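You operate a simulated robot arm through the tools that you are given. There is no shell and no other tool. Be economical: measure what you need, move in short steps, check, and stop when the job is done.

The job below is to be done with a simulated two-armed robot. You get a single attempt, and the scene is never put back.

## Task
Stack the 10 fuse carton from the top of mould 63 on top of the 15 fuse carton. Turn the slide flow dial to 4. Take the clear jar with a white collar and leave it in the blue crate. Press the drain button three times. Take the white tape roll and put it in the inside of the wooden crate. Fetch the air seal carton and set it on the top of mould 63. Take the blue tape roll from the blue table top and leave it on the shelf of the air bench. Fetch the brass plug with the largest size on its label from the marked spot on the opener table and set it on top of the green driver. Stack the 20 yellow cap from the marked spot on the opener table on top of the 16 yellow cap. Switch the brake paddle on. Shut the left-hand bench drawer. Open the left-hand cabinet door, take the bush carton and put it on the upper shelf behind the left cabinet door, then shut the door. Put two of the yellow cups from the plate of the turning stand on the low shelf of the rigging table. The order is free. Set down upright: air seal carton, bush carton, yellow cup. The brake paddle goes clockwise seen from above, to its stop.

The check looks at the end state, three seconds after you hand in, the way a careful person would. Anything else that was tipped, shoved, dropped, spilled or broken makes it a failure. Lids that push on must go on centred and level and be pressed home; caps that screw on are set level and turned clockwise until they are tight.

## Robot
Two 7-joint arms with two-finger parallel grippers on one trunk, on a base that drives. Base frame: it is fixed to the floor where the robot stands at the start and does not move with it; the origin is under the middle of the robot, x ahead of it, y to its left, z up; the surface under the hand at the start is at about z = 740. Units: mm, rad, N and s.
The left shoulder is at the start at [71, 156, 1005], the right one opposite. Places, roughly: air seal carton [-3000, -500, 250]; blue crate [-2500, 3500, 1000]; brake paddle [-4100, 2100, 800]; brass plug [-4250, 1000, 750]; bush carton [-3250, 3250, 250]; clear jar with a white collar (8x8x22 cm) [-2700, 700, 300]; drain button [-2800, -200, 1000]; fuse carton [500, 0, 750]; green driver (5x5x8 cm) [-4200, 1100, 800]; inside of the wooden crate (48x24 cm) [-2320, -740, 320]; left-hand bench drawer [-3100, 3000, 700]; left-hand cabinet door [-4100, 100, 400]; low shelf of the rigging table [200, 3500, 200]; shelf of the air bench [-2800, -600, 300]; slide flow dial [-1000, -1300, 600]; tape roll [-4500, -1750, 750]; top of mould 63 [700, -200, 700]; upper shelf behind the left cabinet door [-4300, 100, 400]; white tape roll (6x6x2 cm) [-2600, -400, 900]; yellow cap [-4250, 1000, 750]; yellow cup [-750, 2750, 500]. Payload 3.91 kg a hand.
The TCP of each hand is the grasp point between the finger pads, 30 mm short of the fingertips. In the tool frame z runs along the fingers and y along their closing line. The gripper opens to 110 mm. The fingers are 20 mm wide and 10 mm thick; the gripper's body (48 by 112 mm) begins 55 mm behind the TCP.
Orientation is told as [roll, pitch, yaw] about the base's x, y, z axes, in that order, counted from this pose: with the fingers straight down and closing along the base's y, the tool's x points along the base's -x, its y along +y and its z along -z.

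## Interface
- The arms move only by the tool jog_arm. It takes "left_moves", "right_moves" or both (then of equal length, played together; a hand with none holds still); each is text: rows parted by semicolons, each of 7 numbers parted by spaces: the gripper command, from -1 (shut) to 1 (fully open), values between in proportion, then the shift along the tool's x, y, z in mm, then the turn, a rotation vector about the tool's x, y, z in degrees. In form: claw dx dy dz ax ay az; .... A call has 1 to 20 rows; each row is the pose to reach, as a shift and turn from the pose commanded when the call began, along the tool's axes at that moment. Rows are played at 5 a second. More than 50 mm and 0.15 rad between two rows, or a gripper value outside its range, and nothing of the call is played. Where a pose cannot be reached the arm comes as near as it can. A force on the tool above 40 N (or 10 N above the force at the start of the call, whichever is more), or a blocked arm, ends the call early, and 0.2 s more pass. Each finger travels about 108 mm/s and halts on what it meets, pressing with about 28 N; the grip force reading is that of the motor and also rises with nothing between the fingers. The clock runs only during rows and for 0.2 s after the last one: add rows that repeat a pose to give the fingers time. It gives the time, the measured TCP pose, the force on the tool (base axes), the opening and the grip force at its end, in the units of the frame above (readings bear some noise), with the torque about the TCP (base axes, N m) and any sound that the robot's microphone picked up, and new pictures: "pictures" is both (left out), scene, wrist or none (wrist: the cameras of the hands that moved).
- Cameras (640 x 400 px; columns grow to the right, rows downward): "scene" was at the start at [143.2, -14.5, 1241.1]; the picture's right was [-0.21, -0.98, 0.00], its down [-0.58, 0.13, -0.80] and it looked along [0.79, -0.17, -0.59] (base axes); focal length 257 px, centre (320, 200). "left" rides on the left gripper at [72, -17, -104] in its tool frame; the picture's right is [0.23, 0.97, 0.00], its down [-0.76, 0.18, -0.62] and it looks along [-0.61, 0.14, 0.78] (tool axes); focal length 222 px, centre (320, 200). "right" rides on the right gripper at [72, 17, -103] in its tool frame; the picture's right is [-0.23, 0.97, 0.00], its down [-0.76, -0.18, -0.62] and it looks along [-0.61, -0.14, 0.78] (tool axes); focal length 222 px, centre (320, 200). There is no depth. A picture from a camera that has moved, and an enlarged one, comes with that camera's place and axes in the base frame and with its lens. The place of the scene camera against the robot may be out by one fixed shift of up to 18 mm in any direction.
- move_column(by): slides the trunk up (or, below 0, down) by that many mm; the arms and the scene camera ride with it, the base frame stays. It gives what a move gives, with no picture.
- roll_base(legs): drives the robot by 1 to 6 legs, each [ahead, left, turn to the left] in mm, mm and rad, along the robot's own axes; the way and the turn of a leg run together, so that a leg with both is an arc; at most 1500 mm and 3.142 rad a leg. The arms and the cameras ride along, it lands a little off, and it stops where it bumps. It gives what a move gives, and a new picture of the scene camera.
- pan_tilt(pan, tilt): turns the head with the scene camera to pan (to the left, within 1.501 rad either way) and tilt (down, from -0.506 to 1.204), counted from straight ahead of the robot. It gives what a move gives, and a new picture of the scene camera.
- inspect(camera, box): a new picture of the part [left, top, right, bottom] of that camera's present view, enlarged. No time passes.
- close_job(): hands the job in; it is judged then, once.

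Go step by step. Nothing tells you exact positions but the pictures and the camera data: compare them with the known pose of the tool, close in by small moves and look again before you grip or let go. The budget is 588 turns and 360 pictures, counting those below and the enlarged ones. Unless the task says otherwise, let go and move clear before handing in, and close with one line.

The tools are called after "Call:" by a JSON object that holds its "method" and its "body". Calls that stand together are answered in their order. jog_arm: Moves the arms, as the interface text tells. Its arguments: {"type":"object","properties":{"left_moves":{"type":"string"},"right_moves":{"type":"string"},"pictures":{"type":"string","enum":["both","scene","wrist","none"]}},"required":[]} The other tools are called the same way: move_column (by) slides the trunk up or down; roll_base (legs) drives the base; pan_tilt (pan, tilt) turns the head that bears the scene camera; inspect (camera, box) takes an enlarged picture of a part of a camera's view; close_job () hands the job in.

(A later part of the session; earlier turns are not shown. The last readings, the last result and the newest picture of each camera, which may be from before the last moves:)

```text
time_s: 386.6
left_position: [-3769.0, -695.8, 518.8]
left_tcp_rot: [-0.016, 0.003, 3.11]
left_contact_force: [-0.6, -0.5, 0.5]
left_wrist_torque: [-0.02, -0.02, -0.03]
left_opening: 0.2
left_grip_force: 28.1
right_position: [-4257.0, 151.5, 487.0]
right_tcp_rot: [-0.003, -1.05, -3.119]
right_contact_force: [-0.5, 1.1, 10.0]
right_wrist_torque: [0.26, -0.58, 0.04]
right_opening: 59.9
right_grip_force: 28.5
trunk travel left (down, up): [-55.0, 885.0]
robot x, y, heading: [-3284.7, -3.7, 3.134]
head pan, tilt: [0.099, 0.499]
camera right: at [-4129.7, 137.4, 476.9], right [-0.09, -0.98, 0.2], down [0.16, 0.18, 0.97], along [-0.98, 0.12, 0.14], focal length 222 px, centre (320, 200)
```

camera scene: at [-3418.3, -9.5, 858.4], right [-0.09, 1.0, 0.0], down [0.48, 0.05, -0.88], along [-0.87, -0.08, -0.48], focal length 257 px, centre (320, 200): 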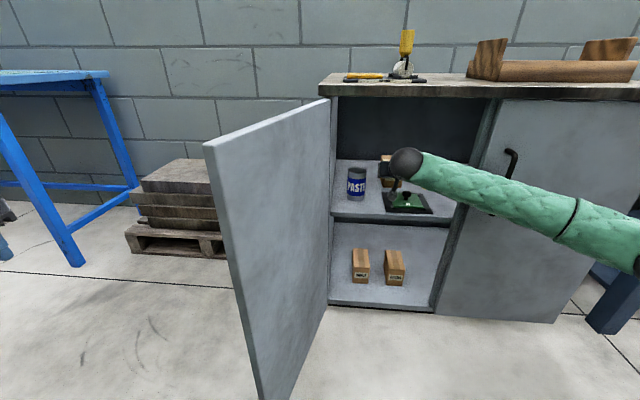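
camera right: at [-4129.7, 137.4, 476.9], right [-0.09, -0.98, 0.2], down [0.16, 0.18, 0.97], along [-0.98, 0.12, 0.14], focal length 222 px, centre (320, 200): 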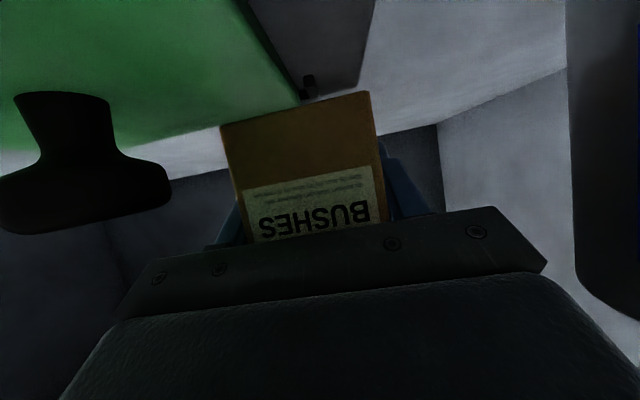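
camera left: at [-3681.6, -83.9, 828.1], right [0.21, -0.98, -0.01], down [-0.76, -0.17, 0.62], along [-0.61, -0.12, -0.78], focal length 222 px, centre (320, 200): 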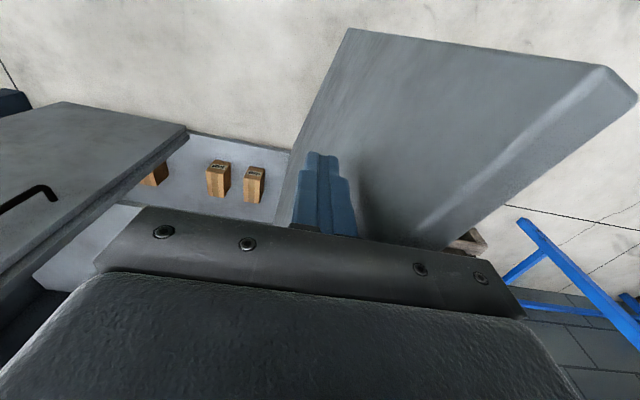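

The carton's near bottom edge has touched the shelf. Releasing, then withdrawing.

Call:
{"method": "jog_arm", "body": {"right_moves": "-0.5 0 0 0 0 0 0; 0.3 0 0 0 0 0 0; 0.35 0 0 0 0 0 0; 0.35 0 0 0 0 0 0", "pictures": "wrist"}}

```text
time_s: 387.6
left_position: [-3769.2, -696.8, 517.2]
left_tcp_rot: [-0.015, 0.005, 3.111]
left_contact_force: [0.2, 1.2, -0.1]
left_wrist_torque: [-0.03, 0.0, 0.01]
left_opening: 0.0
left_grip_force: 27.8
right_position: [-4256.2, 151.2, 485.2]
right_tcp_rot: [-0.005, -1.049, -3.119]
right_contact_force: [-0.5, 0.1, 0.0]
right_wrist_torque: [-0.01, -0.03, 0.02]
right_opening: 74.4
right_grip_force: 0.1
trunk travel left (down, up): [-55.0, 885.0]
robot x, y, heading: [-3284.3, -3.2, 3.139]
head pan, tilt: [0.099, 0.499]
camera right: at [-4129.8, 137.2, 474.8], right [-0.09, -0.98, 0.2], down [0.16, 0.18, 0.97], along [-0.98, 0.12, 0.14], focal length 222 px, centre (320, 200)
```

right: 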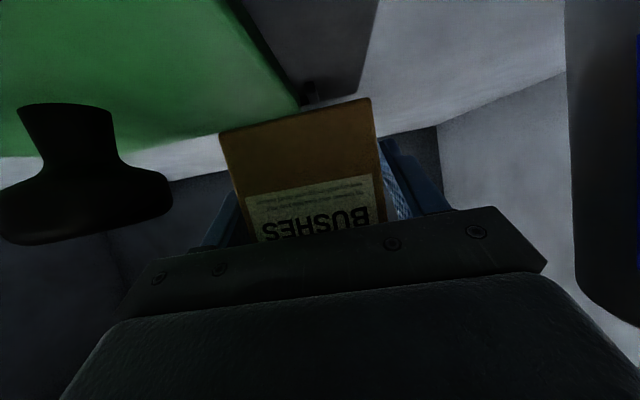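

Call:
{"method": "jog_arm", "body": {"right_moves": "0.35 0 0 -20 0 0 0; 0.35 0 0 -50 0 0 0; 0.35 0 0 -85 0 0 0; 0.35 10 0 -125 0 0 0; 0.35 20 0 -165 0 0 0; 0.35 30 0 -205 0 0 0; 0.35 40 0 -245 0 0 0; 0.35 50 0 -290 0 0 0; 0.35 60 0 -330 0 0 0; 0.35 60 0 -370 0 0 0", "pictures": "both"}}

```text
time_s: 389.8
left_position: [-3768.1, -695.5, 516.8]
left_tcp_rot: [-0.016, 0.007, 3.109]
left_contact_force: [-0.6, -0.2, -2.0]
left_wrist_torque: [0.01, -0.01, -0.01]
left_opening: 0.0
left_grip_force: 27.9
right_position: [-3911.9, 160.8, 621.4]
right_tcp_rot: [-0.002, -1.049, -3.116]
right_contact_force: [-0.4, 0.1, -0.5]
right_wrist_torque: [0.0, -0.01, 0.04]
right_opening: 74.2
right_grip_force: 0.1
trunk travel left (down, up): [-55.0, 885.0]
robot x, y, heading: [-3284.6, -4.5, 3.134]
head pan, tilt: [0.099, 0.499]
camera scene: at [-3418.2, -9.5, 858.4], right [-0.09, 1.0, 0.0], down [0.48, 0.05, -0.88], along [-0.87, -0.08, -0.48], focal length 257 px, centre (320, 200)
camera right: at [-3784.3, 147.2, 610.7], right [-0.09, -0.98, 0.19], down [0.16, 0.18, 0.97], along [-0.98, 0.12, 0.14], focal length 222 px, centre (320, 200)
```

scene: 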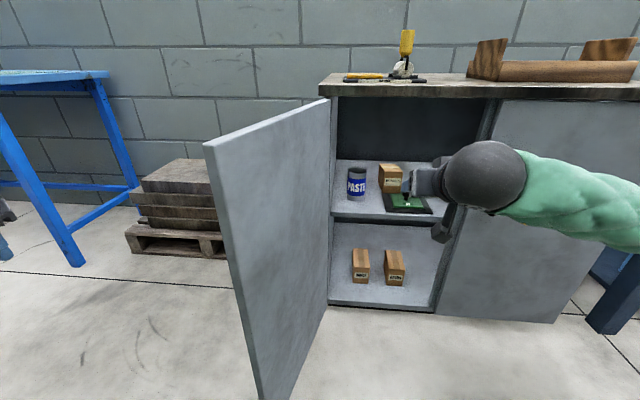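
right: 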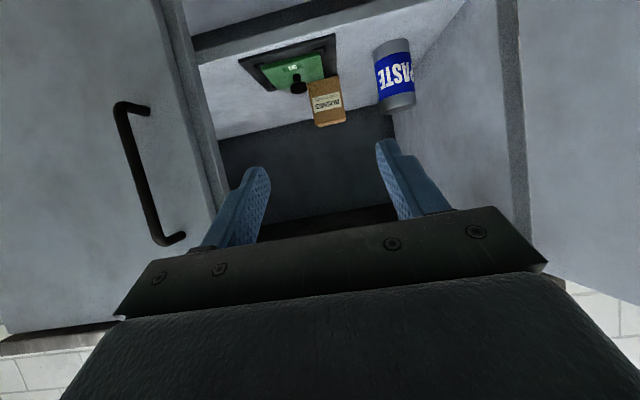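

BUSHES stands on the upper shelf. To shut the door I'll move the base 250 mm right, then sweep the door closed from outside with the left hand.

Call:
{"method": "roll_base", "body": {"legs": [[0, -250, 0]]}}

Call:
{"method": "jog_arm", "body": {"left_moves": "-1 -10 -40 0 0 0 0; -1 -20 -85 0 0 0 0; -1 -28 -130 0 0 0 0; -1 -28 -175 0 0 0 0; -1 -28 -220 0 0 0 0; -1 -28 -250 0 0 0 0; -1 -26 -280 0 0 0 0; -1 -20 -310 0 0 0 0; -1 -18 -340 0 0 0 0", "pictures": "scene"}}

```text
time_s: 391.6
left_position: [-3767.1, -445.1, 517.8]
left_tcp_rot: [-0.016, 0.005, 3.117]
left_contact_force: [0.2, 0.0, -0.3]
left_wrist_torque: [0.02, -0.02, 0.01]
left_opening: 0.1
left_grip_force: 28.4
right_position: [-3914.7, 411.0, 622.2]
right_tcp_rot: [-0.004, -1.05, -3.109]
right_contact_force: [-0.1, 0.6, 0.8]
right_wrist_torque: [0.0, 0.01, -0.03]
right_opening: 74.4
right_grip_force: 0.1
trunk travel left (down, up): [-55.0, 885.0]
robot x, y, heading: [-3286.7, 250.9, -3.139]
head pan, tilt: [0.099, 0.499]
camera scene: at [-3419.8, 243.8, 858.4], right [-0.1, 0.99, 0.0], down [0.48, 0.05, -0.88], along [-0.87, -0.09, -0.48], focal length 257 px, centre (320, 200)
```

scene: 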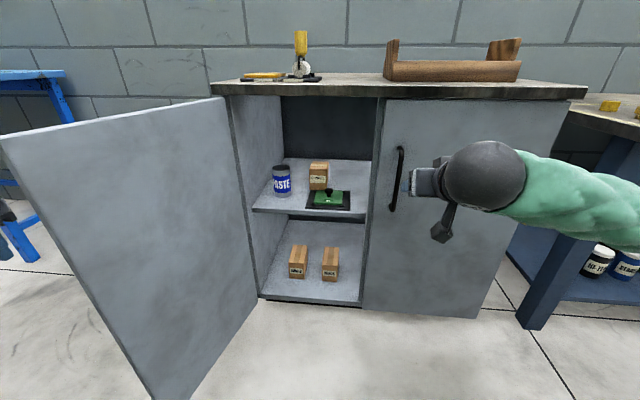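

```text
time_s: 393.6
left_position: [-3776.6, -105.1, 523.7]
left_tcp_rot: [-0.015, 0.003, 3.119]
left_contact_force: [0.7, 0.1, 1.0]
left_wrist_torque: [0.02, -0.02, 0.0]
left_opening: 0.3
left_grip_force: 27.7
right_position: [-3915.7, 411.9, 621.5]
right_tcp_rot: [-0.002, -1.048, -3.11]
right_contact_force: [-0.5, 0.6, -0.7]
right_wrist_torque: [-0.01, 0.01, -0.04]
right_opening: 74.3
right_grip_force: 0.0
trunk travel left (down, up): [-55.0, 885.0]
robot x, y, heading: [-3284.8, 250.8, -3.141]
head pan, tilt: [0.099, 0.499]
camera scene: at [-3419.7, 243.7, 858.5], right [-0.1, 0.99, 0.0], down [0.48, 0.05, -0.88], along [-0.87, -0.09, -0.48], focal length 257 px, centre (320, 200)
```

scene: 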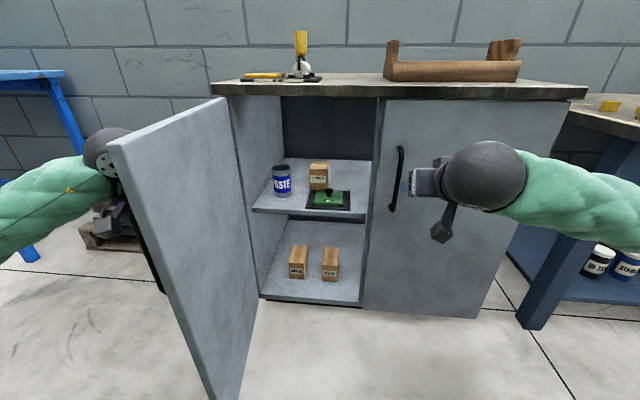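

Both arms are clear. Continuing the closing sweep.

Call:
{"method": "jog_arm", "body": {"left_moves": "-1 -9 -45 0 0 0 0; -1 -19 -90 0 0 0 0; -1 -38 -130 0 0 0 0; -1 -62 -170 0 0 0 0; -1 -92 -205 0 0 0 0; -1 -125 -235 0 0 0 0; -1 -155 -254 0 0 0 0; -1 -188 -267 0 0 0 0; -1 -215 -274 0 0 0 0; -1 -231 -278 0 0 0 0", "pictures": "scene"}}

```text
time_s: 395.8
left_position: [-4000.3, 181.3, 527.4]
left_tcp_rot: [-0.016, 0.003, 3.118]
left_contact_force: [0.4, -1.0, 0.2]
left_wrist_torque: [0.01, -0.02, -0.01]
left_opening: 0.0
left_grip_force: 27.7
right_position: [-3914.7, 411.7, 620.8]
right_tcp_rot: [-0.003, -1.049, -3.113]
right_contact_force: [0.0, 0.5, -0.1]
right_wrist_torque: [0.01, 0.01, 0.0]
right_opening: 74.3
right_grip_force: 0.3
trunk travel left (down, up): [-55.0, 885.0]
robot x, y, heading: [-3284.4, 251.1, -3.143]
head pan, tilt: [0.099, 0.499]
camera scene: at [-3419.9, 244.1, 858.4], right [-0.1, 0.99, 0.0], down [0.48, 0.05, -0.88], along [-0.87, -0.09, -0.48], focal length 257 px, centre (320, 200)
```

scene: 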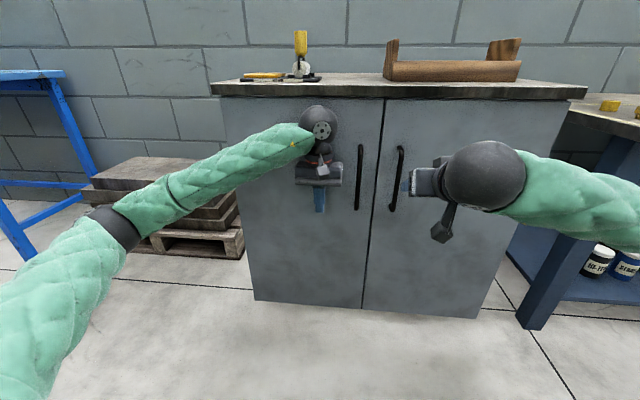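

Nearly shut. A last gentle push until it resists.

Call:
{"method": "jog_arm", "body": {"left_moves": "-1 -10 0 0 0 0 0; -1 -20 0 0 0 0 0; -1 -28 0 0 0 0 0; -1 -36 0 0 0 0 0; -1 -44 0 0 0 0 0; -1 -52 0 0 0 0 0; -1 -60 0 0 0 0 0", "pictures": "none"}}

Call:
{"method": "jog_arm", "body": {"left_moves": "-1 30 0 0 0 0 0; -1 60 0 0 0 0 0; -1 100 0 0 0 0 0; -1 130 0 -30 0 0 0; -1 150 0 -60 0 0 0", "pictures": "scene"}}

```text
time_s: 396.2
left_position: [-4005.3, 180.9, 527.3]
left_tcp_rot: [-0.014, 0.005, 3.116]
left_contact_force: [16.1, -3.3, 1.5]
left_wrist_torque: [0.29, 1.57, 0.41]
left_opening: 0.1
left_grip_force: 28.4
right_position: [-3914.9, 410.0, 622.9]
right_tcp_rot: [-0.003, -1.049, -3.111]
right_contact_force: [0.4, 0.9, 0.7]
right_wrist_torque: [0.02, 0.0, 0.01]
right_opening: 74.1
right_grip_force: 0.1
trunk travel left (down, up): [-55.0, 885.0]
robot x, y, heading: [-3288.1, 249.6, -3.135]
head pan, tilt: [0.099, 0.499]
stopped in row 2 (left hand): the force on the tool passed its limit at 62 N (the readings are from after the stop); the commanded pose is now the measured one
```

```text
time_s: 397.4
left_position: [-3854.5, 177.6, 585.2]
left_tcp_rot: [-0.014, 0.006, 3.114]
left_contact_force: [0.2, 0.3, -0.5]
left_wrist_torque: [-0.03, -0.03, 0.0]
left_opening: 0.0
left_grip_force: 28.4
right_position: [-3915.2, 411.8, 621.4]
right_tcp_rot: [-0.003, -1.05, -3.111]
right_contact_force: [-1.4, 0.4, -0.5]
right_wrist_torque: [0.01, -0.02, 0.0]
right_opening: 74.1
right_grip_force: 0.1
trunk travel left (down, up): [-55.0, 885.0]
robot x, y, heading: [-3286.2, 249.5, -3.139]
head pan, tilt: [0.099, 0.499]
camera scene: at [-3420.0, 243.9, 858.4], right [-0.1, 0.99, 0.0], down [0.48, 0.05, -0.88], along [-0.87, -0.09, -0.48], focal length 257 px, centre (320, 200)
```

scene: 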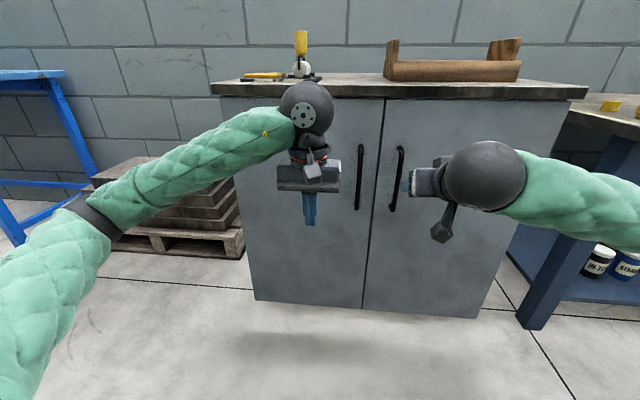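

Both doors are shut. Next is the opener table: I'll raise the trunk, straighten the right hand and move north.

Call:
{"method": "move_column", "body": {"by": 395}}

Call:
{"method": "jog_arm", "body": {"right_moves": "0.35 -5 0 -3 0 8 0; 0.35 -10 0 -6 0 16 0; 0.35 -15 0 -9 0 24 0; 0.35 -20 0 -12 0 32 0; 0.35 -25 0 -15 0 40 0; 0.35 -30 0 -18 0 48 0; 0.35 -35 0 -21 0 56 0; 0.35 -40 0 -24 0 60 0; 0.35 -40 0 -24 0 60 0", "pictures": "none"}}

Call:
{"method": "roll_base", "body": {"legs": [[-20, 0, 0], [0, -850, 0]]}}

Call:
{"method": "pan_tilt", "body": {"pan": 0.0, "tilt": 0.6}}

```text
time_s: 401.2
left_position: [-3854.7, 177.8, 979.4]
left_tcp_rot: [-0.014, 0.007, 3.116]
left_contact_force: [0.0, -0.4, 0.1]
left_wrist_torque: [-0.01, 0.05, 0.0]
left_opening: 0.0
left_grip_force: 28.4
right_position: [-3916.0, 411.2, 1016.4]
right_tcp_rot: [-0.002, -1.048, -3.114]
right_contact_force: [0.0, -0.3, -0.2]
right_wrist_torque: [0.02, 0.02, 0.0]
right_opening: 74.4
right_grip_force: 0.1
trunk travel left (down, up): [-450.0, 490.0]
robot x, y, heading: [-3286.2, 249.2, -3.14]
head pan, tilt: [0.099, 0.499]
```

```text
time_s: 403.2
left_position: [-3854.2, 179.0, 979.7]
left_tcp_rot: [-0.013, 0.008, 3.115]
left_contact_force: [-0.3, 0.4, 0.1]
left_wrist_torque: [-0.01, -0.01, -0.01]
left_opening: 0.0
left_grip_force: 27.6
right_position: [-3915.4, 411.1, 1063.5]
right_tcp_rot: [-0.002, -0.001, -3.114]
right_contact_force: [0.2, -0.5, -1.3]
right_wrist_torque: [0.0, 0.0, 0.02]
right_opening: 74.3
right_grip_force: 0.1
trunk travel left (down, up): [-450.0, 490.0]
robot x, y, heading: [-3283.1, 248.3, -3.138]
head pan, tilt: [0.099, 0.499]
```

```text
time_s: 403.9
left_position: [-3854.9, 179.3, 980.6]
left_tcp_rot: [-0.014, 0.006, 3.115]
left_contact_force: [-0.1, 0.2, -0.1]
left_wrist_torque: [0.01, -0.02, 0.01]
left_opening: 0.0
left_grip_force: 28.1
right_position: [-3914.6, 411.7, 1062.8]
right_tcp_rot: [-0.001, 0.001, -3.114]
right_contact_force: [-0.7, 0.4, 0.3]
right_wrist_torque: [-0.01, -0.02, -0.02]
right_opening: 74.2
right_grip_force: 0.1
trunk travel left (down, up): [-450.0, 490.0]
robot x, y, heading: [-3283.7, 246.9, -3.142]
head pan, tilt: [0.099, 0.499]
stopped in leg 1: the robot was blocked; the commanded pose is now the measured one
camera scene: at [-3420.2, 244.0, 1253.4], right [-0.1, 0.99, 0.0], down [0.48, 0.05, -0.88], along [-0.87, -0.09, -0.48], focal length 257 px, centre (320, 200)
```

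scene: 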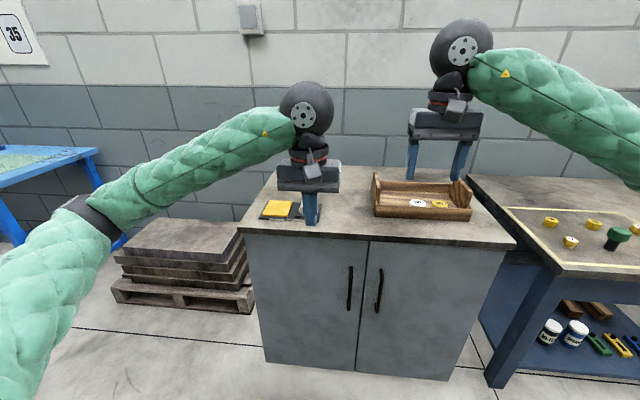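

```text
time_s: 404.6
left_position: [-3853.7, 177.1, 979.3]
left_tcp_rot: [-0.014, 0.007, 3.116]
left_contact_force: [-0.2, -1.0, 0.4]
left_wrist_torque: [0.01, 0.01, 0.02]
left_opening: 0.1
left_grip_force: 27.8
right_position: [-3914.0, 411.8, 1063.5]
right_tcp_rot: [-0.002, 0.0, -3.114]
right_contact_force: [-0.4, -0.2, 0.7]
right_wrist_torque: [0.01, -0.01, -0.01]
right_opening: 74.5
right_grip_force: 0.1
trunk travel left (down, up): [-450.0, 490.0]
robot x, y, heading: [-3287.8, 249.3, -3.139]
head pan, tilt: [0.0, 0.6]
camera scene: at [-3418.0, 253.0, 1244.4], right [0.0, 1.0, 0.0], down [0.57, 0.0, -0.82], along [-0.82, 0.0, -0.57], focal length 257 px, centre (320, 200)
```

scene: 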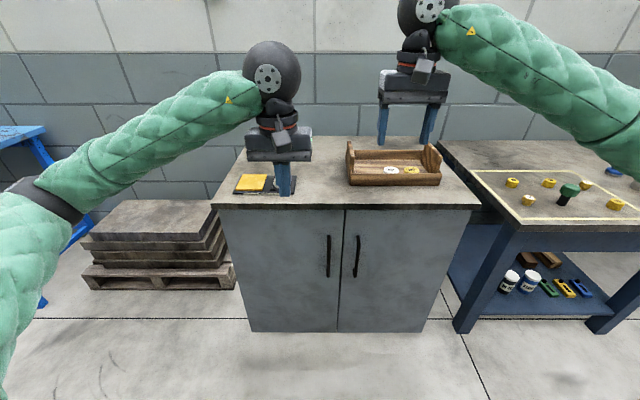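

Call:
{"method": "roll_base", "body": {"legs": [[0, -560, 0]]}}

Call:
{"method": "pan_tilt", "body": {"pan": -0.25, "tilt": 0.75}}

```text
time_s: 407.9
left_position: [-3857.3, 763.7, 979.5]
left_tcp_rot: [-0.015, 0.007, 3.09]
left_contact_force: [0.6, -0.6, -0.1]
left_wrist_torque: [0.0, 0.01, -0.02]
left_opening: 0.3
left_grip_force: 27.9
right_position: [-3912.1, 997.6, 1063.1]
right_tcp_rot: [-0.001, 0.002, -3.138]
right_contact_force: [-0.2, -0.6, 0.2]
right_wrist_torque: [-0.07, -0.02, 0.01]
right_opening: 74.4
right_grip_force: 0.1
trunk travel left (down, up): [-450.0, 490.0]
robot x, y, heading: [-3286.5, 818.0, 3.114]
head pan, tilt: [0.0, 0.6]
camera scene: at [-3418.8, 826.8, 1244.3], right [0.02, 1.0, 0.0], down [0.57, -0.01, -0.82], along [-0.82, 0.02, -0.57], focal length 257 px, centre (320, 200)
```

scene: 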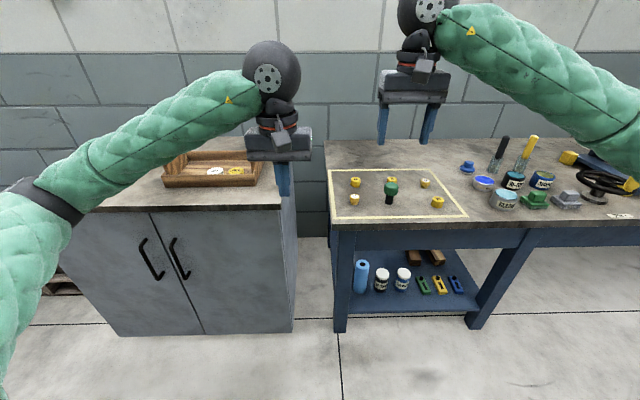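

```text
time_s: 408.6
left_position: [-3857.3, 763.0, 980.1]
left_tcp_rot: [-0.014, 0.007, 3.089]
left_contact_force: [0.0, 0.3, -0.9]
left_wrist_torque: [0.0, -0.01, -0.01]
left_opening: 0.0
left_grip_force: 28.0
right_position: [-3910.6, 997.5, 1061.7]
right_tcp_rot: [-0.002, 0.0, -3.14]
right_contact_force: [0.1, 0.2, 0.5]
right_wrist_torque: [0.03, 0.01, 0.01]
right_opening: 74.4
right_grip_force: 0.1
trunk travel left (down, up): [-450.0, 490.0]
robot x, y, heading: [-3287.2, 817.4, 3.119]
head pan, tilt: [-0.25, 0.75]
camera scene: at [-3409.8, 846.5, 1231.5], right [0.27, 0.96, 0.0], down [0.66, -0.18, -0.73], along [-0.7, 0.2, -0.68], focal length 257 px, centre (320, 200)
```

scene: 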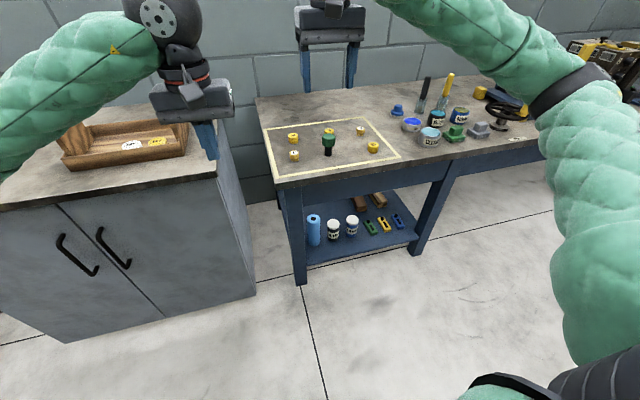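

Call:
{"method": "inspect", "body": {"camera": "scene", "box": [260, 100, 410, 194]}}

```text
4.26 times, centred on (335, 147) of scene
camera zoom: at [-3409.8, 846.5, 1231.5], right [0.27, 0.96, 0.0], down [0.66, -0.18, -0.73], along [-0.7, 0.2, -0.68], focal length 1095 px, centre (256, 426)
```

zoom: 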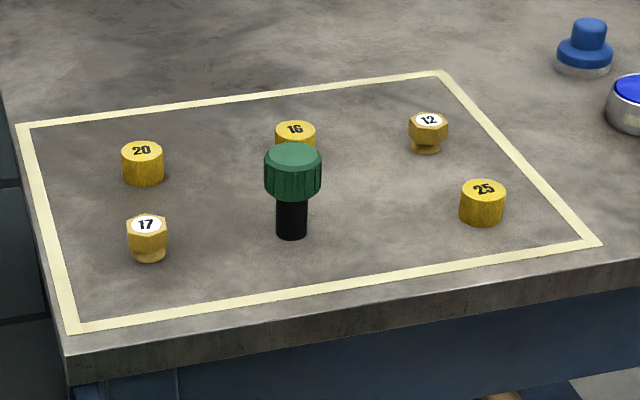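

The brass plugs are 17 and 12 (hex) and the yellow caps are 20, 16 and 25. So plug 17 goes on the green driver and cap 20 on cap 16. I'll move closer and look with the right wrist camera.

Call:
{"method": "roll_base", "body": {"legs": [[130, 0, 0.022]]}}

Call:
{"method": "jog_arm", "body": {"right_moves": "0 0 0 40 0 0 0; 0 0 10 80 0 0 0; 0 0 20 120 0 0 0; 0 0 25 150 0 0 0; 0 0 25 150 0 0 0", "pictures": "wrist"}}

```text
time_s: 409.9
left_position: [-3985.5, 752.0, 978.5]
left_tcp_rot: [-0.015, 0.01, 3.112]
left_contact_force: [0.1, -0.6, -0.8]
left_wrist_torque: [-0.02, -0.03, 0.02]
left_opening: 0.0
left_grip_force: 28.3
right_position: [-4044.5, 983.6, 1060.5]
right_tcp_rot: [-0.001, 0.002, -3.118]
right_contact_force: [-0.4, 0.3, -0.9]
right_wrist_torque: [0.0, -0.03, 0.01]
right_opening: 74.2
right_grip_force: 0.1
trunk travel left (down, up): [-450.0, 490.0]
robot x, y, heading: [-3416.2, 823.4, 3.143]
head pan, tilt: [-0.25, 0.75]
camera scene: at [-3540.8, 845.1, 1231.2], right [0.25, 0.97, 0.0], down [0.66, -0.17, -0.73], along [-0.71, 0.18, -0.68], focal length 257 px, centre (320, 200)
```

scene: 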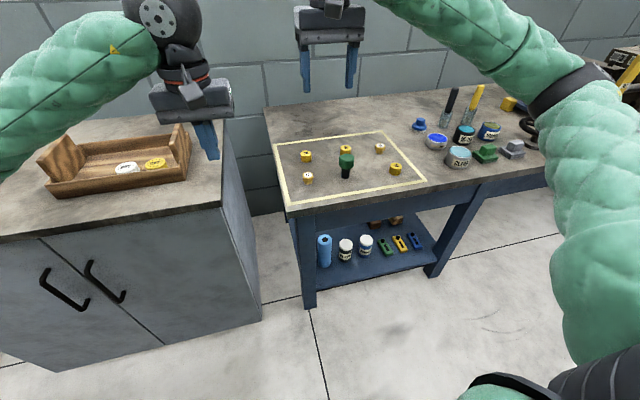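

```text
time_s: 411.1
left_position: [-3982.9, 751.2, 979.9]
left_tcp_rot: [-0.013, 0.008, 3.112]
left_contact_force: [0.1, 0.6, 0.3]
left_wrist_torque: [-0.01, 0.03, -0.03]
left_opening: 0.0
left_grip_force: 27.9
right_position: [-4043.2, 960.2, 909.1]
right_tcp_rot: [-0.001, -0.001, -3.117]
right_contact_force: [0.1, 0.5, -0.5]
right_wrist_torque: [0.02, -0.03, -0.02]
right_opening: 55.0
right_grip_force: 0.1
trunk travel left (down, up): [-450.0, 490.0]
robot x, y, heading: [-3412.0, 819.4, 3.14]
head pan, tilt: [-0.25, 0.75]
camera right: at [-3969.4, 945.6, 1014.3], right [-0.2, -0.98, 0.0], down [-0.77, 0.16, 0.62], along [-0.61, 0.13, -0.78], focal length 222 px, centre (320, 200)
```

right: 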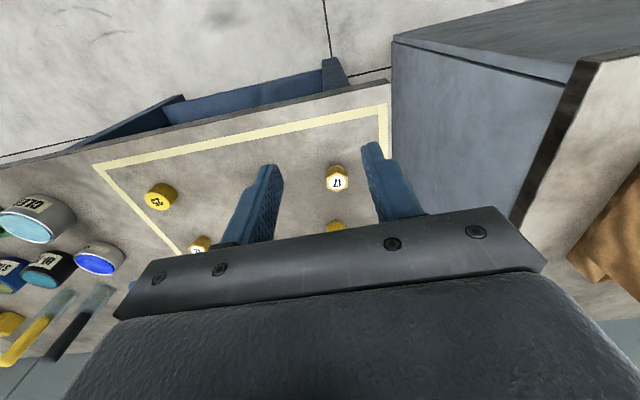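

Call:
{"method": "jog_arm", "body": {"right_moves": "0 -20 2 20 0 0 0; 0 -40 4 40 0 0 0; 0 -60 5 60 0 0 0; 0 -60 5 60 0 0 0", "pictures": "wrist"}}

```text
time_s: 412.1
left_position: [-3983.7, 751.9, 979.7]
left_tcp_rot: [-0.014, 0.006, 3.112]
left_contact_force: [0.1, -0.8, -0.7]
left_wrist_torque: [-0.02, -0.01, 0.04]
left_opening: 0.0
left_grip_force: 28.1
right_position: [-4102.8, 954.0, 854.2]
right_tcp_rot: [0.001, 0.001, -3.117]
right_contact_force: [-0.1, 0.0, -0.4]
right_wrist_torque: [-0.01, 0.0, 0.01]
right_opening: 55.1
right_grip_force: 0.0
trunk travel left (down, up): [-450.0, 490.0]
robot x, y, heading: [-3413.5, 817.7, 3.139]
head pan, tilt: [-0.25, 0.75]
camera right: at [-4029.4, 939.6, 957.0], right [-0.2, -0.98, 0.0], down [-0.77, 0.16, 0.62], along [-0.61, 0.13, -0.78], focal length 222 px, centre (320, 200)
```

right: 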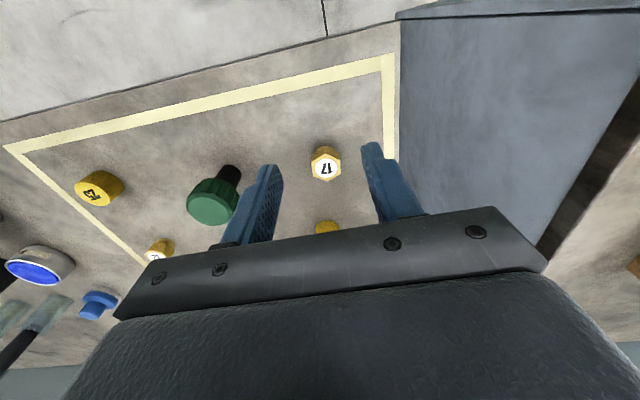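

Two wrist views agree: plug 17's top is at (-4143,958,763), so the table is near z 723. The driver's top is near (-4138,1063). I'll go down on plug 17 and grip it.

Call:
{"method": "jog_arm", "body": {"right_moves": "0 -20 -2 0 0 0 0; 0 -40 -4 0 0 0 0; 0 -40 -4 40 0 0 0; 0 -40 -4 75 0 0 0; 0 -40 -4 95 0 0 0; -1 -40 -4 95 0 0 0; -1 -40 -4 95 0 0 0; -1 -40 -4 95 0 0 0", "pictures": "wrist"}}

```text
time_s: 413.9
left_position: [-3984.9, 750.2, 979.5]
left_tcp_rot: [-0.014, 0.008, 3.114]
left_contact_force: [0.2, 0.3, -1.5]
left_wrist_torque: [-0.01, -0.01, 0.02]
left_opening: 0.1
left_grip_force: 27.7
right_position: [-4143.2, 956.9, 757.8]
right_tcp_rot: [-0.001, 0.0, -3.118]
right_contact_force: [-0.9, 0.1, -1.8]
right_wrist_torque: [-0.01, -0.01, -0.03]
right_opening: 31.6
right_grip_force: 28.1
trunk travel left (down, up): [-450.0, 490.0]
robot x, y, heading: [-3416.3, 821.8, 3.145]
head pan, tilt: [-0.25, 0.75]
camera right: at [-4069.4, 941.7, 861.4], right [-0.2, -0.98, 0.0], down [-0.77, 0.16, 0.62], along [-0.61, 0.13, -0.78], focal length 222 px, centre (320, 200)
```

right: 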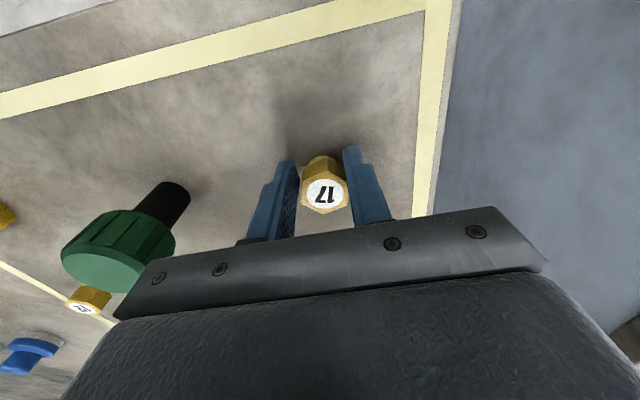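

Plug 17 is held. I'll lift and carry it above the green driver, then look.

Call:
{"method": "jog_arm", "body": {"right_moves": "-1 0 0 -30 0 0 0; -1 0 0 -70 0 0 0; -1 0 0 -115 0 0 0; -1 1 -36 -125 0 0 0; -1 2 -72 -125 0 0 0; -1 3 -107 -125 0 0 0; -1 3 -107 -125 0 0 0", "pictures": "both"}}

Call:
{"method": "inspect", "body": {"camera": "right", "box": [220, 100, 420, 225]}}

```text
time_s: 415.5
left_position: [-3984.2, 751.1, 979.4]
left_tcp_rot: [-0.016, 0.007, 3.111]
left_contact_force: [1.2, 0.5, -0.5]
left_wrist_torque: [0.0, -0.02, 0.0]
left_opening: 0.0
left_grip_force: 28.4
right_position: [-4142.2, 1065.9, 882.9]
right_tcp_rot: [-0.001, -0.001, -3.118]
right_contact_force: [-1.1, -0.5, -0.8]
right_wrist_torque: [-0.01, 0.0, 0.03]
right_opening: 31.2
right_grip_force: 27.8
trunk travel left (down, up): [-450.0, 490.0]
robot x, y, heading: [-3415.2, 822.6, 3.136]
head pan, tilt: [-0.25, 0.75]
camera scene: at [-3539.1, 844.7, 1231.4], right [0.25, 0.97, 0.0], down [0.66, -0.17, -0.73], along [-0.71, 0.18, -0.68], focal length 257 px, centre (320, 200)
camera right: at [-4068.2, 1051.2, 986.7], right [-0.2, -0.98, 0.0], down [-0.77, 0.16, 0.62], along [-0.61, 0.13, -0.78], focal length 222 px, centre (320, 200)
```

scene: 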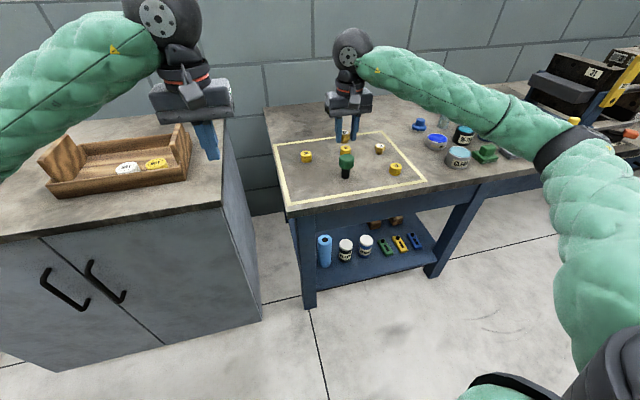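
right: 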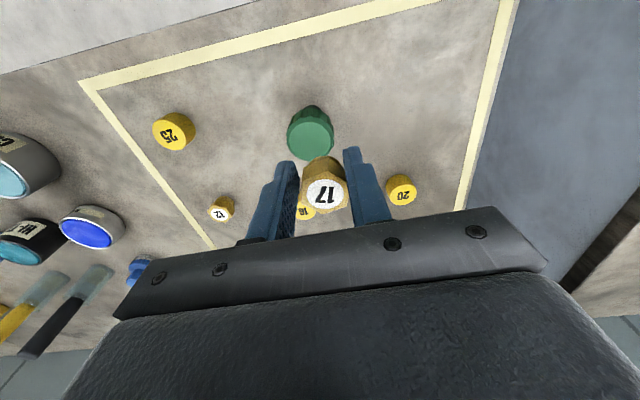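

```text
3.20 times, centred on (320, 162) of right
camera zoom: at [-4068.2, 1051.2, 986.7], right [-0.2, -0.98, 0.0], down [-0.77, 0.16, 0.62], along [-0.61, 0.13, -0.78], focal length 711 px, centre (320, 320)
```

zoom: 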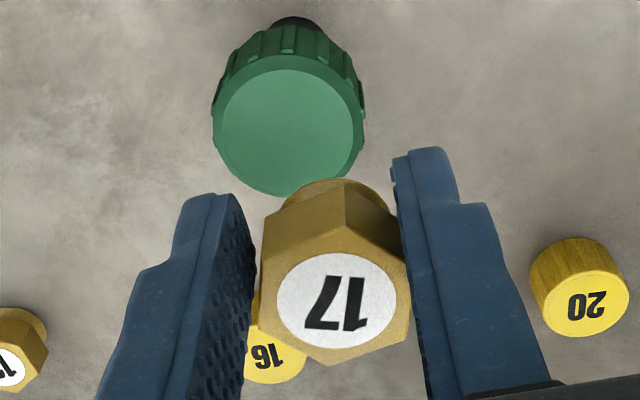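

The driver's top is at about (-4149,1078,791). I'll align and lower to just above it.

Call:
{"method": "jog_arm", "body": {"right_moves": "-1 -4 -6 0 0 0 0; -1 -7 -12 10 0 0 0; -1 -7 -12 30 0 0 0; -1 -7 -12 43 0 0 0; -1 -7 -12 43 0 0 0", "pictures": "none"}}

Call:
{"method": "inspect", "body": {"camera": "right", "box": [220, 100, 420, 225]}}

Call:
{"method": "inspect", "body": {"camera": "scene", "box": [300, 110, 400, 190]}}

```text
time_s: 416.7
left_position: [-3984.6, 750.6, 979.1]
left_tcp_rot: [-0.014, 0.007, 3.112]
left_contact_force: [0.6, -0.6, 0.4]
left_wrist_torque: [-0.02, 0.03, 0.0]
left_opening: 0.2
left_grip_force: 27.8
right_position: [-4149.7, 1076.9, 838.8]
right_tcp_rot: [-0.002, 0.001, -3.12]
right_contact_force: [0.3, -1.0, -1.3]
right_wrist_torque: [0.01, -0.02, -0.01]
right_opening: 31.0
right_grip_force: 27.5
trunk travel left (down, up): [-450.0, 490.0]
robot x, y, heading: [-3418.6, 818.2, 3.141]
head pan, tilt: [-0.25, 0.75]
```

```text
3.20 times, centred on (320, 162) of right
camera zoom: at [-4076.5, 1061.6, 943.0], right [-0.2, -0.98, 0.0], down [-0.77, 0.16, 0.62], along [-0.61, 0.13, -0.78], focal length 711 px, centre (320, 320)
```

zoom: 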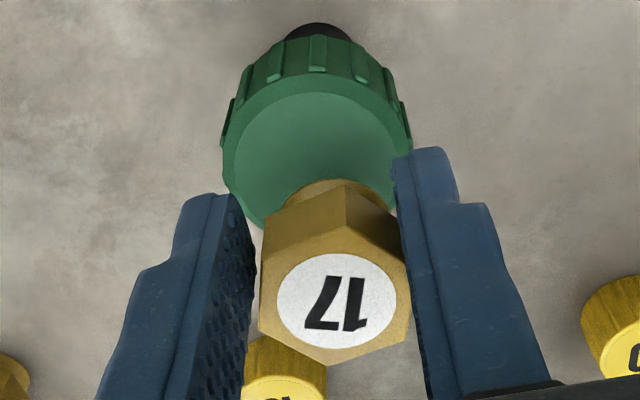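

```text
5.00 times, centred on (350, 150) of scene
camera zoom: at [-3538.9, 845.2, 1231.5], right [0.25, 0.97, 0.0], down [0.66, -0.17, -0.73], along [-0.71, 0.18, -0.68], focal length 1286 px, centre (170, 450)
```

zoom: 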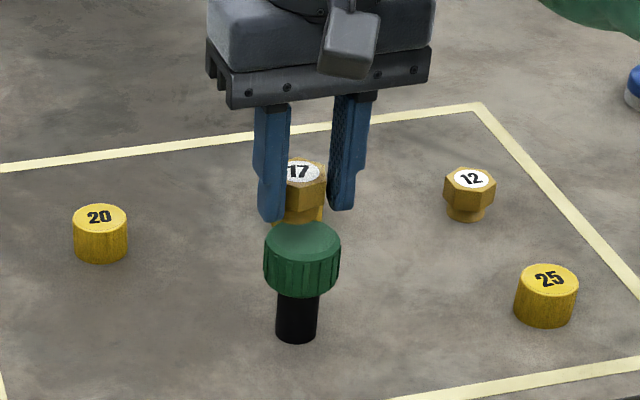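

Well centred. Lowering to contact.

Call:
{"method": "jog_arm", "body": {"right_moves": "-1 1 -1 6 0 0 0; -1 1 -1 9 0 0 0; -1 1 -1 11 0 0 0; -1 1 -1 12.5 0 0 0; -1 1 -1 12.5 0 0 0", "pictures": "none"}}

Call:
{"method": "inspect", "body": {"camera": "scene", "box": [300, 110, 400, 190]}}

```text
time_s: 417.9
left_position: [-3983.4, 750.5, 979.9]
left_tcp_rot: [-0.014, 0.005, 3.112]
left_contact_force: [0.2, 0.6, 0.1]
left_wrist_torque: [0.01, 0.02, -0.02]
left_opening: 0.1
left_grip_force: 28.2
right_position: [-4149.1, 1076.3, 829.1]
right_tcp_rot: [-0.002, -0.003, -3.118]
right_contact_force: [-3.1, 3.0, 19.9]
right_wrist_torque: [0.17, 0.29, 0.05]
right_opening: 31.4
right_grip_force: 27.7
trunk travel left (down, up): [-450.0, 490.0]
robot x, y, heading: [-3417.6, 827.3, 3.139]
head pan, tilt: [-0.25, 0.75]
```

```text
5.00 times, centred on (350, 150) of scene
camera zoom: at [-3537.8, 844.9, 1231.9], right [0.25, 0.97, 0.0], down [0.66, -0.17, -0.73], along [-0.71, 0.18, -0.68], focal length 1286 px, centre (170, 450)
```

zoom: 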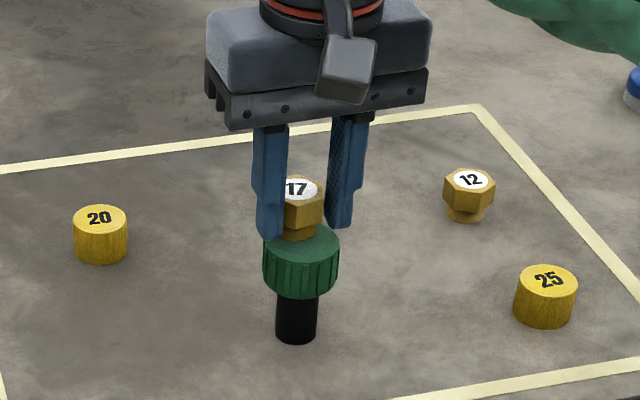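

Contact and centred. Releasing and rising.

Call:
{"method": "jog_arm", "body": {"right_moves": "-1 0 0 -1 0 0 0; -0.1 0 0 -1 0 0 0; 0 0 0 -1 0 0 0; 0 0 0 -1 0 0 0; 0 0 0 -30 0 0 0; 0 0 0 -70 0 0 0; 0 0 0 -100 0 0 0", "pictures": "both"}}

```text
time_s: 419.5
left_position: [-3983.6, 751.7, 979.8]
left_tcp_rot: [-0.013, 0.008, 3.113]
left_contact_force: [-0.2, 0.1, 0.4]
left_wrist_torque: [-0.01, 0.0, -0.01]
left_opening: 0.2
left_grip_force: 27.7
right_position: [-4149.5, 1073.9, 928.3]
right_tcp_rot: [-0.001, 0.001, -3.117]
right_contact_force: [-0.1, -0.1, -0.8]
right_wrist_torque: [0.02, 0.0, 0.0]
right_opening: 55.0
right_grip_force: 0.2
trunk travel left (down, up): [-450.0, 490.0]
robot x, y, heading: [-3413.8, 821.6, 3.136]
head pan, tilt: [-0.25, 0.75]
camera scene: at [-3538.6, 845.0, 1231.5], right [0.25, 0.97, 0.0], down [0.66, -0.17, -0.73], along [-0.71, 0.18, -0.68], focal length 257 px, centre (320, 200)
camera right: at [-4075.3, 1058.8, 1031.8], right [-0.2, -0.98, 0.0], down [-0.77, 0.16, 0.62], along [-0.61, 0.13, -0.78], focal length 222 px, centre (320, 200)
```

scene: 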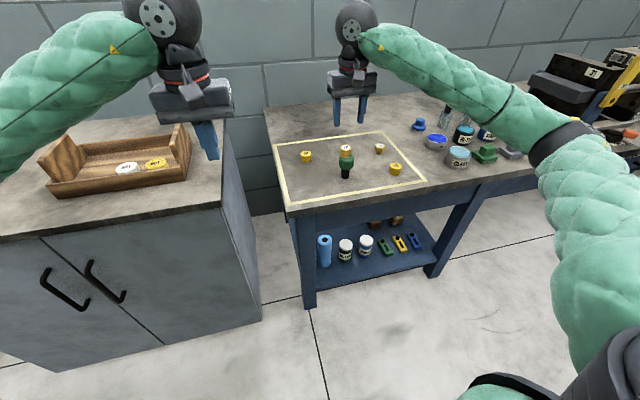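
right: 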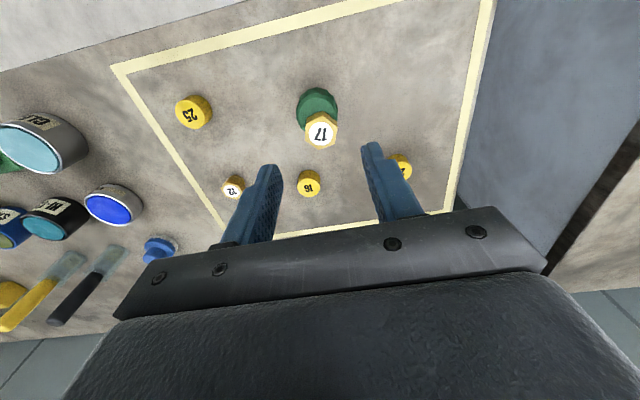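

Plug 17 sits on the driver. Next is cap 20, at about (-4256,983). I'll move above it for a close look.

Call:
{"method": "jog_arm", "body": {"right_moves": "0 -29 30 0 0 0 0; 0 -58 60 0 0 0 0; 0 -87 89 0 0 0 0; 0 -87 89 40 0 0 0; 0 -87 89 75 0 0 0; 0 -87 89 75 0 0 0", "pictures": "wrist"}}

```text
time_s: 420.9
left_position: [-3984.4, 751.1, 980.5]
left_tcp_rot: [-0.015, 0.008, 3.114]
left_contact_force: [0.6, -0.7, -0.9]
left_wrist_torque: [0.0, 0.0, 0.01]
left_opening: 0.0
left_grip_force: 28.4
right_position: [-4233.6, 987.4, 853.8]
right_tcp_rot: [-0.002, 0.0, -3.116]
right_contact_force: [0.1, -0.4, -0.2]
right_wrist_torque: [0.0, 0.03, 0.02]
right_opening: 54.9
right_grip_force: 0.1
trunk travel left (down, up): [-450.0, 490.0]
robot x, y, heading: [-3412.2, 819.5, 3.144]
head pan, tilt: [-0.25, 0.75]
camera right: at [-4158.6, 971.2, 957.9], right [-0.2, -0.98, 0.0], down [-0.77, 0.16, 0.62], along [-0.61, 0.13, -0.78], focal length 222 px, centre (320, 200)
```

right: 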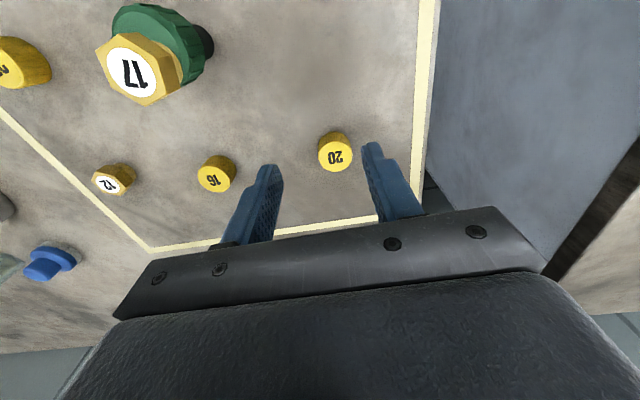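

Call:
{"method": "jog_arm", "body": {"right_moves": "0 -34 8 0 0 0 0; 0 -34 8 40 0 0 0; 0 -34 8 80 0 0 0; 0 -34 8 94 0 0 0; -1 -34 8 94 0 0 0; -1 -34 8 94 0 0 0; -1 -34 8 94 0 0 0", "pictures": "wrist"}}

```text
time_s: 422.5
left_position: [-3983.9, 751.8, 980.0]
left_tcp_rot: [-0.013, 0.007, 3.112]
left_contact_force: [0.4, -0.2, 0.4]
left_wrist_torque: [-0.01, -0.01, 0.0]
left_opening: 0.0
left_grip_force: 28.1
right_position: [-4266.2, 976.4, 757.9]
right_tcp_rot: [-0.002, -0.002, -3.117]
right_contact_force: [-0.5, 0.1, -0.3]
right_wrist_torque: [0.02, 0.01, 0.02]
right_opening: 32.8
right_grip_force: 28.3
trunk travel left (down, up): [-450.0, 490.0]
robot x, y, heading: [-3413.1, 821.6, 3.139]
head pan, tilt: [-0.25, 0.75]
camera right: at [-4192.1, 961.4, 862.1], right [-0.2, -0.98, 0.0], down [-0.77, 0.16, 0.62], along [-0.61, 0.13, -0.78], focal length 222 px, centre (320, 200)
```

right: 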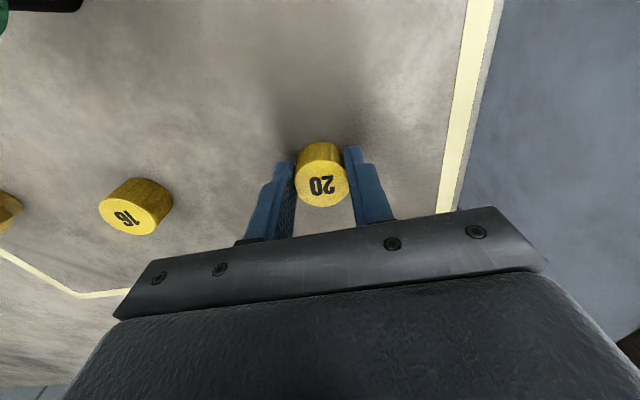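

Cap 20 is held. Lifting and carrying it above cap 16.

Call:
{"method": "jog_arm", "body": {"right_moves": "-1 0 0 -40 0 0 0; -1 0 0 -75 0 0 0; -1 3 -42 -75 0 0 0; -1 6 -84 -75 0 0 0; -1 8 -126 -75 0 0 0; -1 8 -126 -75 0 0 0", "pictures": "none"}}

Call:
{"method": "inspect", "body": {"camera": "right", "box": [220, 100, 420, 225]}}

```text
time_s: 423.9
left_position: [-3984.8, 751.1, 979.8]
left_tcp_rot: [-0.015, 0.007, 3.112]
left_contact_force: [0.4, -0.3, 0.0]
left_wrist_torque: [0.0, 0.05, 0.02]
left_opening: 0.0
left_grip_force: 28.0
right_position: [-4264.3, 1102.1, 834.7]
right_tcp_rot: [-0.001, 0.001, -3.116]
right_contact_force: [-0.3, -0.4, -0.4]
right_wrist_torque: [0.01, -0.02, -0.01]
right_opening: 32.8
right_grip_force: 28.4
trunk travel left (down, up): [-450.0, 490.0]
robot x, y, heading: [-3416.5, 818.9, 3.139]
head pan, tilt: [-0.25, 0.75]
```

```text
3.20 times, centred on (320, 162) of right
camera zoom: at [-4190.2, 1088.0, 938.6], right [-0.2, -0.98, 0.0], down [-0.77, 0.16, 0.62], along [-0.61, 0.13, -0.78], focal length 711 px, centre (320, 320)
```

zoom: 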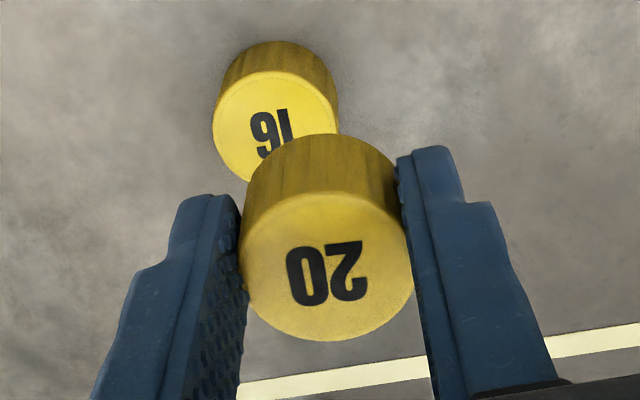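

Call:
{"method": "jog_arm", "body": {"right_moves": "-1 -3 -8 0 0 0 0; -1 -6 -15 10 0 0 0; -1 -6 -15 25 0 0 0; -1 -6 -15 32 0 0 0; -1 -6 -15 32 0 0 0", "pictures": "none"}}

Call:
{"method": "inspect", "body": {"camera": "right", "box": [220, 100, 420, 225]}}

Call:
{"method": "inspect", "body": {"camera": "scene", "box": [300, 100, 400, 180]}}

```text
time_s: 425.1
left_position: [-3983.8, 751.5, 978.9]
left_tcp_rot: [-0.014, 0.007, 3.113]
left_contact_force: [0.2, 0.7, 0.2]
left_wrist_torque: [-0.02, 0.03, 0.01]
left_opening: 0.1
left_grip_force: 28.1
right_position: [-4269.0, 1117.7, 802.4]
right_tcp_rot: [-0.002, -0.001, -3.118]
right_contact_force: [-0.8, -0.2, -0.6]
right_wrist_torque: [-0.01, -0.01, 0.01]
right_opening: 32.9
right_grip_force: 28.3
trunk travel left (down, up): [-450.0, 490.0]
robot x, y, heading: [-3415.7, 821.3, 3.14]
head pan, tilt: [-0.25, 0.75]
```

```text
3.20 times, centred on (320, 162) of right
camera zoom: at [-4195.2, 1103.1, 905.9], right [-0.2, -0.98, 0.0], down [-0.77, 0.16, 0.62], along [-0.61, 0.13, -0.78], focal length 711 px, centre (320, 320)
```

zoom: 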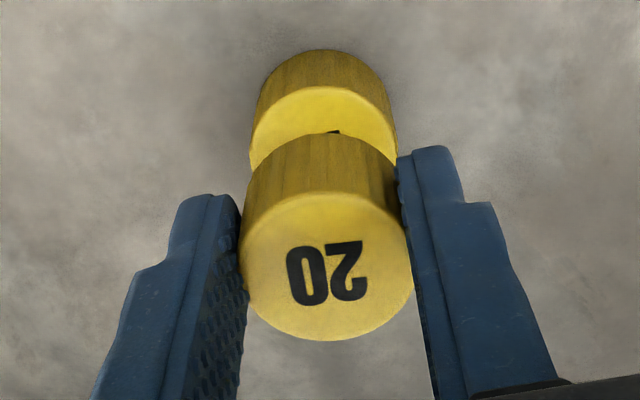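

```text
5.00 times, centred on (350, 140) of scene
camera zoom: at [-3538.9, 845.1, 1231.5], right [0.25, 0.97, 0.0], down [0.66, -0.17, -0.73], along [-0.71, 0.18, -0.68], focal length 1286 px, centre (170, 500)
```

zoom: 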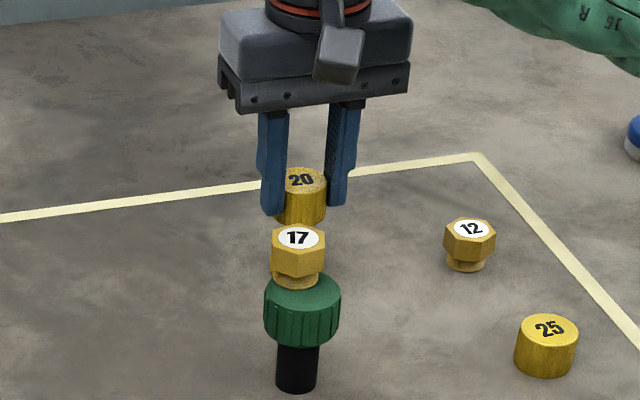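

Aligned within a millimetre or so. Lowering to contact.

Call:
{"method": "jog_arm", "body": {"right_moves": "-1 0 0 5 0 0 0; -1 0 0 8 0 0 0; -1 0 0 10 0 0 0; -1 0 0 12 0 0 0; -1 0 0 12 0 0 0", "pictures": "none"}}

```text
time_s: 426.3
left_position: [-3984.4, 750.9, 978.6]
left_tcp_rot: [-0.015, 0.007, 3.11]
left_contact_force: [0.2, 0.3, -0.2]
left_wrist_torque: [0.01, -0.01, 0.01]
left_opening: 0.0
left_grip_force: 27.9
right_position: [-4267.9, 1117.9, 791.8]
right_tcp_rot: [-0.002, 0.0, -3.117]
right_contact_force: [0.2, 0.3, -0.9]
right_wrist_torque: [0.0, 0.0, 0.0]
right_opening: 33.1
right_grip_force: 27.6
trunk travel left (down, up): [-450.0, 490.0]
robot x, y, heading: [-3416.2, 817.5, 3.141]
head pan, tilt: [-0.25, 0.75]
```

Call:
{"method": "jog_arm", "body": {"right_moves": "-1 0 0 1.5 0 0 0; -1 0 0 3 0 0 0; -1 0 0 4 0 0 0; -1 0 0 5 0 0 0; -1 0 0 5 0 0 0", "pictures": "none"}}

Call:
{"method": "inspect", "body": {"camera": "right", "box": [220, 100, 420, 225]}}

```text
time_s: 427.5
left_position: [-3984.4, 751.6, 979.8]
left_tcp_rot: [-0.014, 0.008, 3.113]
left_contact_force: [0.0, -0.2, -1.6]
left_wrist_torque: [0.0, -0.03, 0.02]
left_opening: 0.0
left_grip_force: 26.9
right_position: [-4267.9, 1116.0, 784.1]
right_tcp_rot: [-0.001, -0.001, -3.117]
right_contact_force: [0.1, 0.9, 0.7]
right_wrist_torque: [-0.02, -0.04, 0.0]
right_opening: 32.6
right_grip_force: 28.5
trunk travel left (down, up): [-450.0, 490.0]
robot x, y, heading: [-3413.2, 820.3, 3.144]
head pan, tilt: [-0.25, 0.75]
```

```text
3.20 times, centred on (320, 162) of right
camera zoom: at [-4194.4, 1101.4, 889.2], right [-0.2, -0.98, 0.0], down [-0.77, 0.16, 0.62], along [-0.61, 0.13, -0.78], focal length 711 px, centre (320, 320)
```

zoom: 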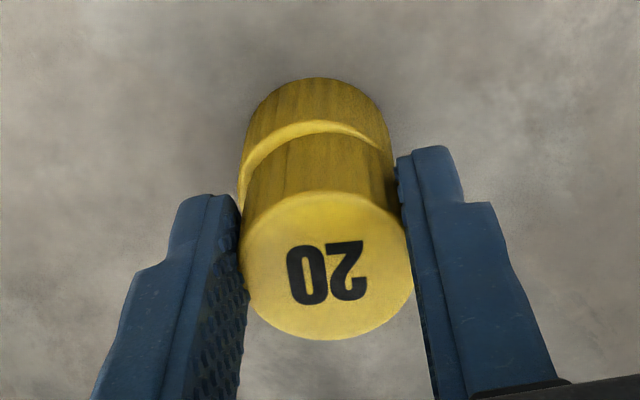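

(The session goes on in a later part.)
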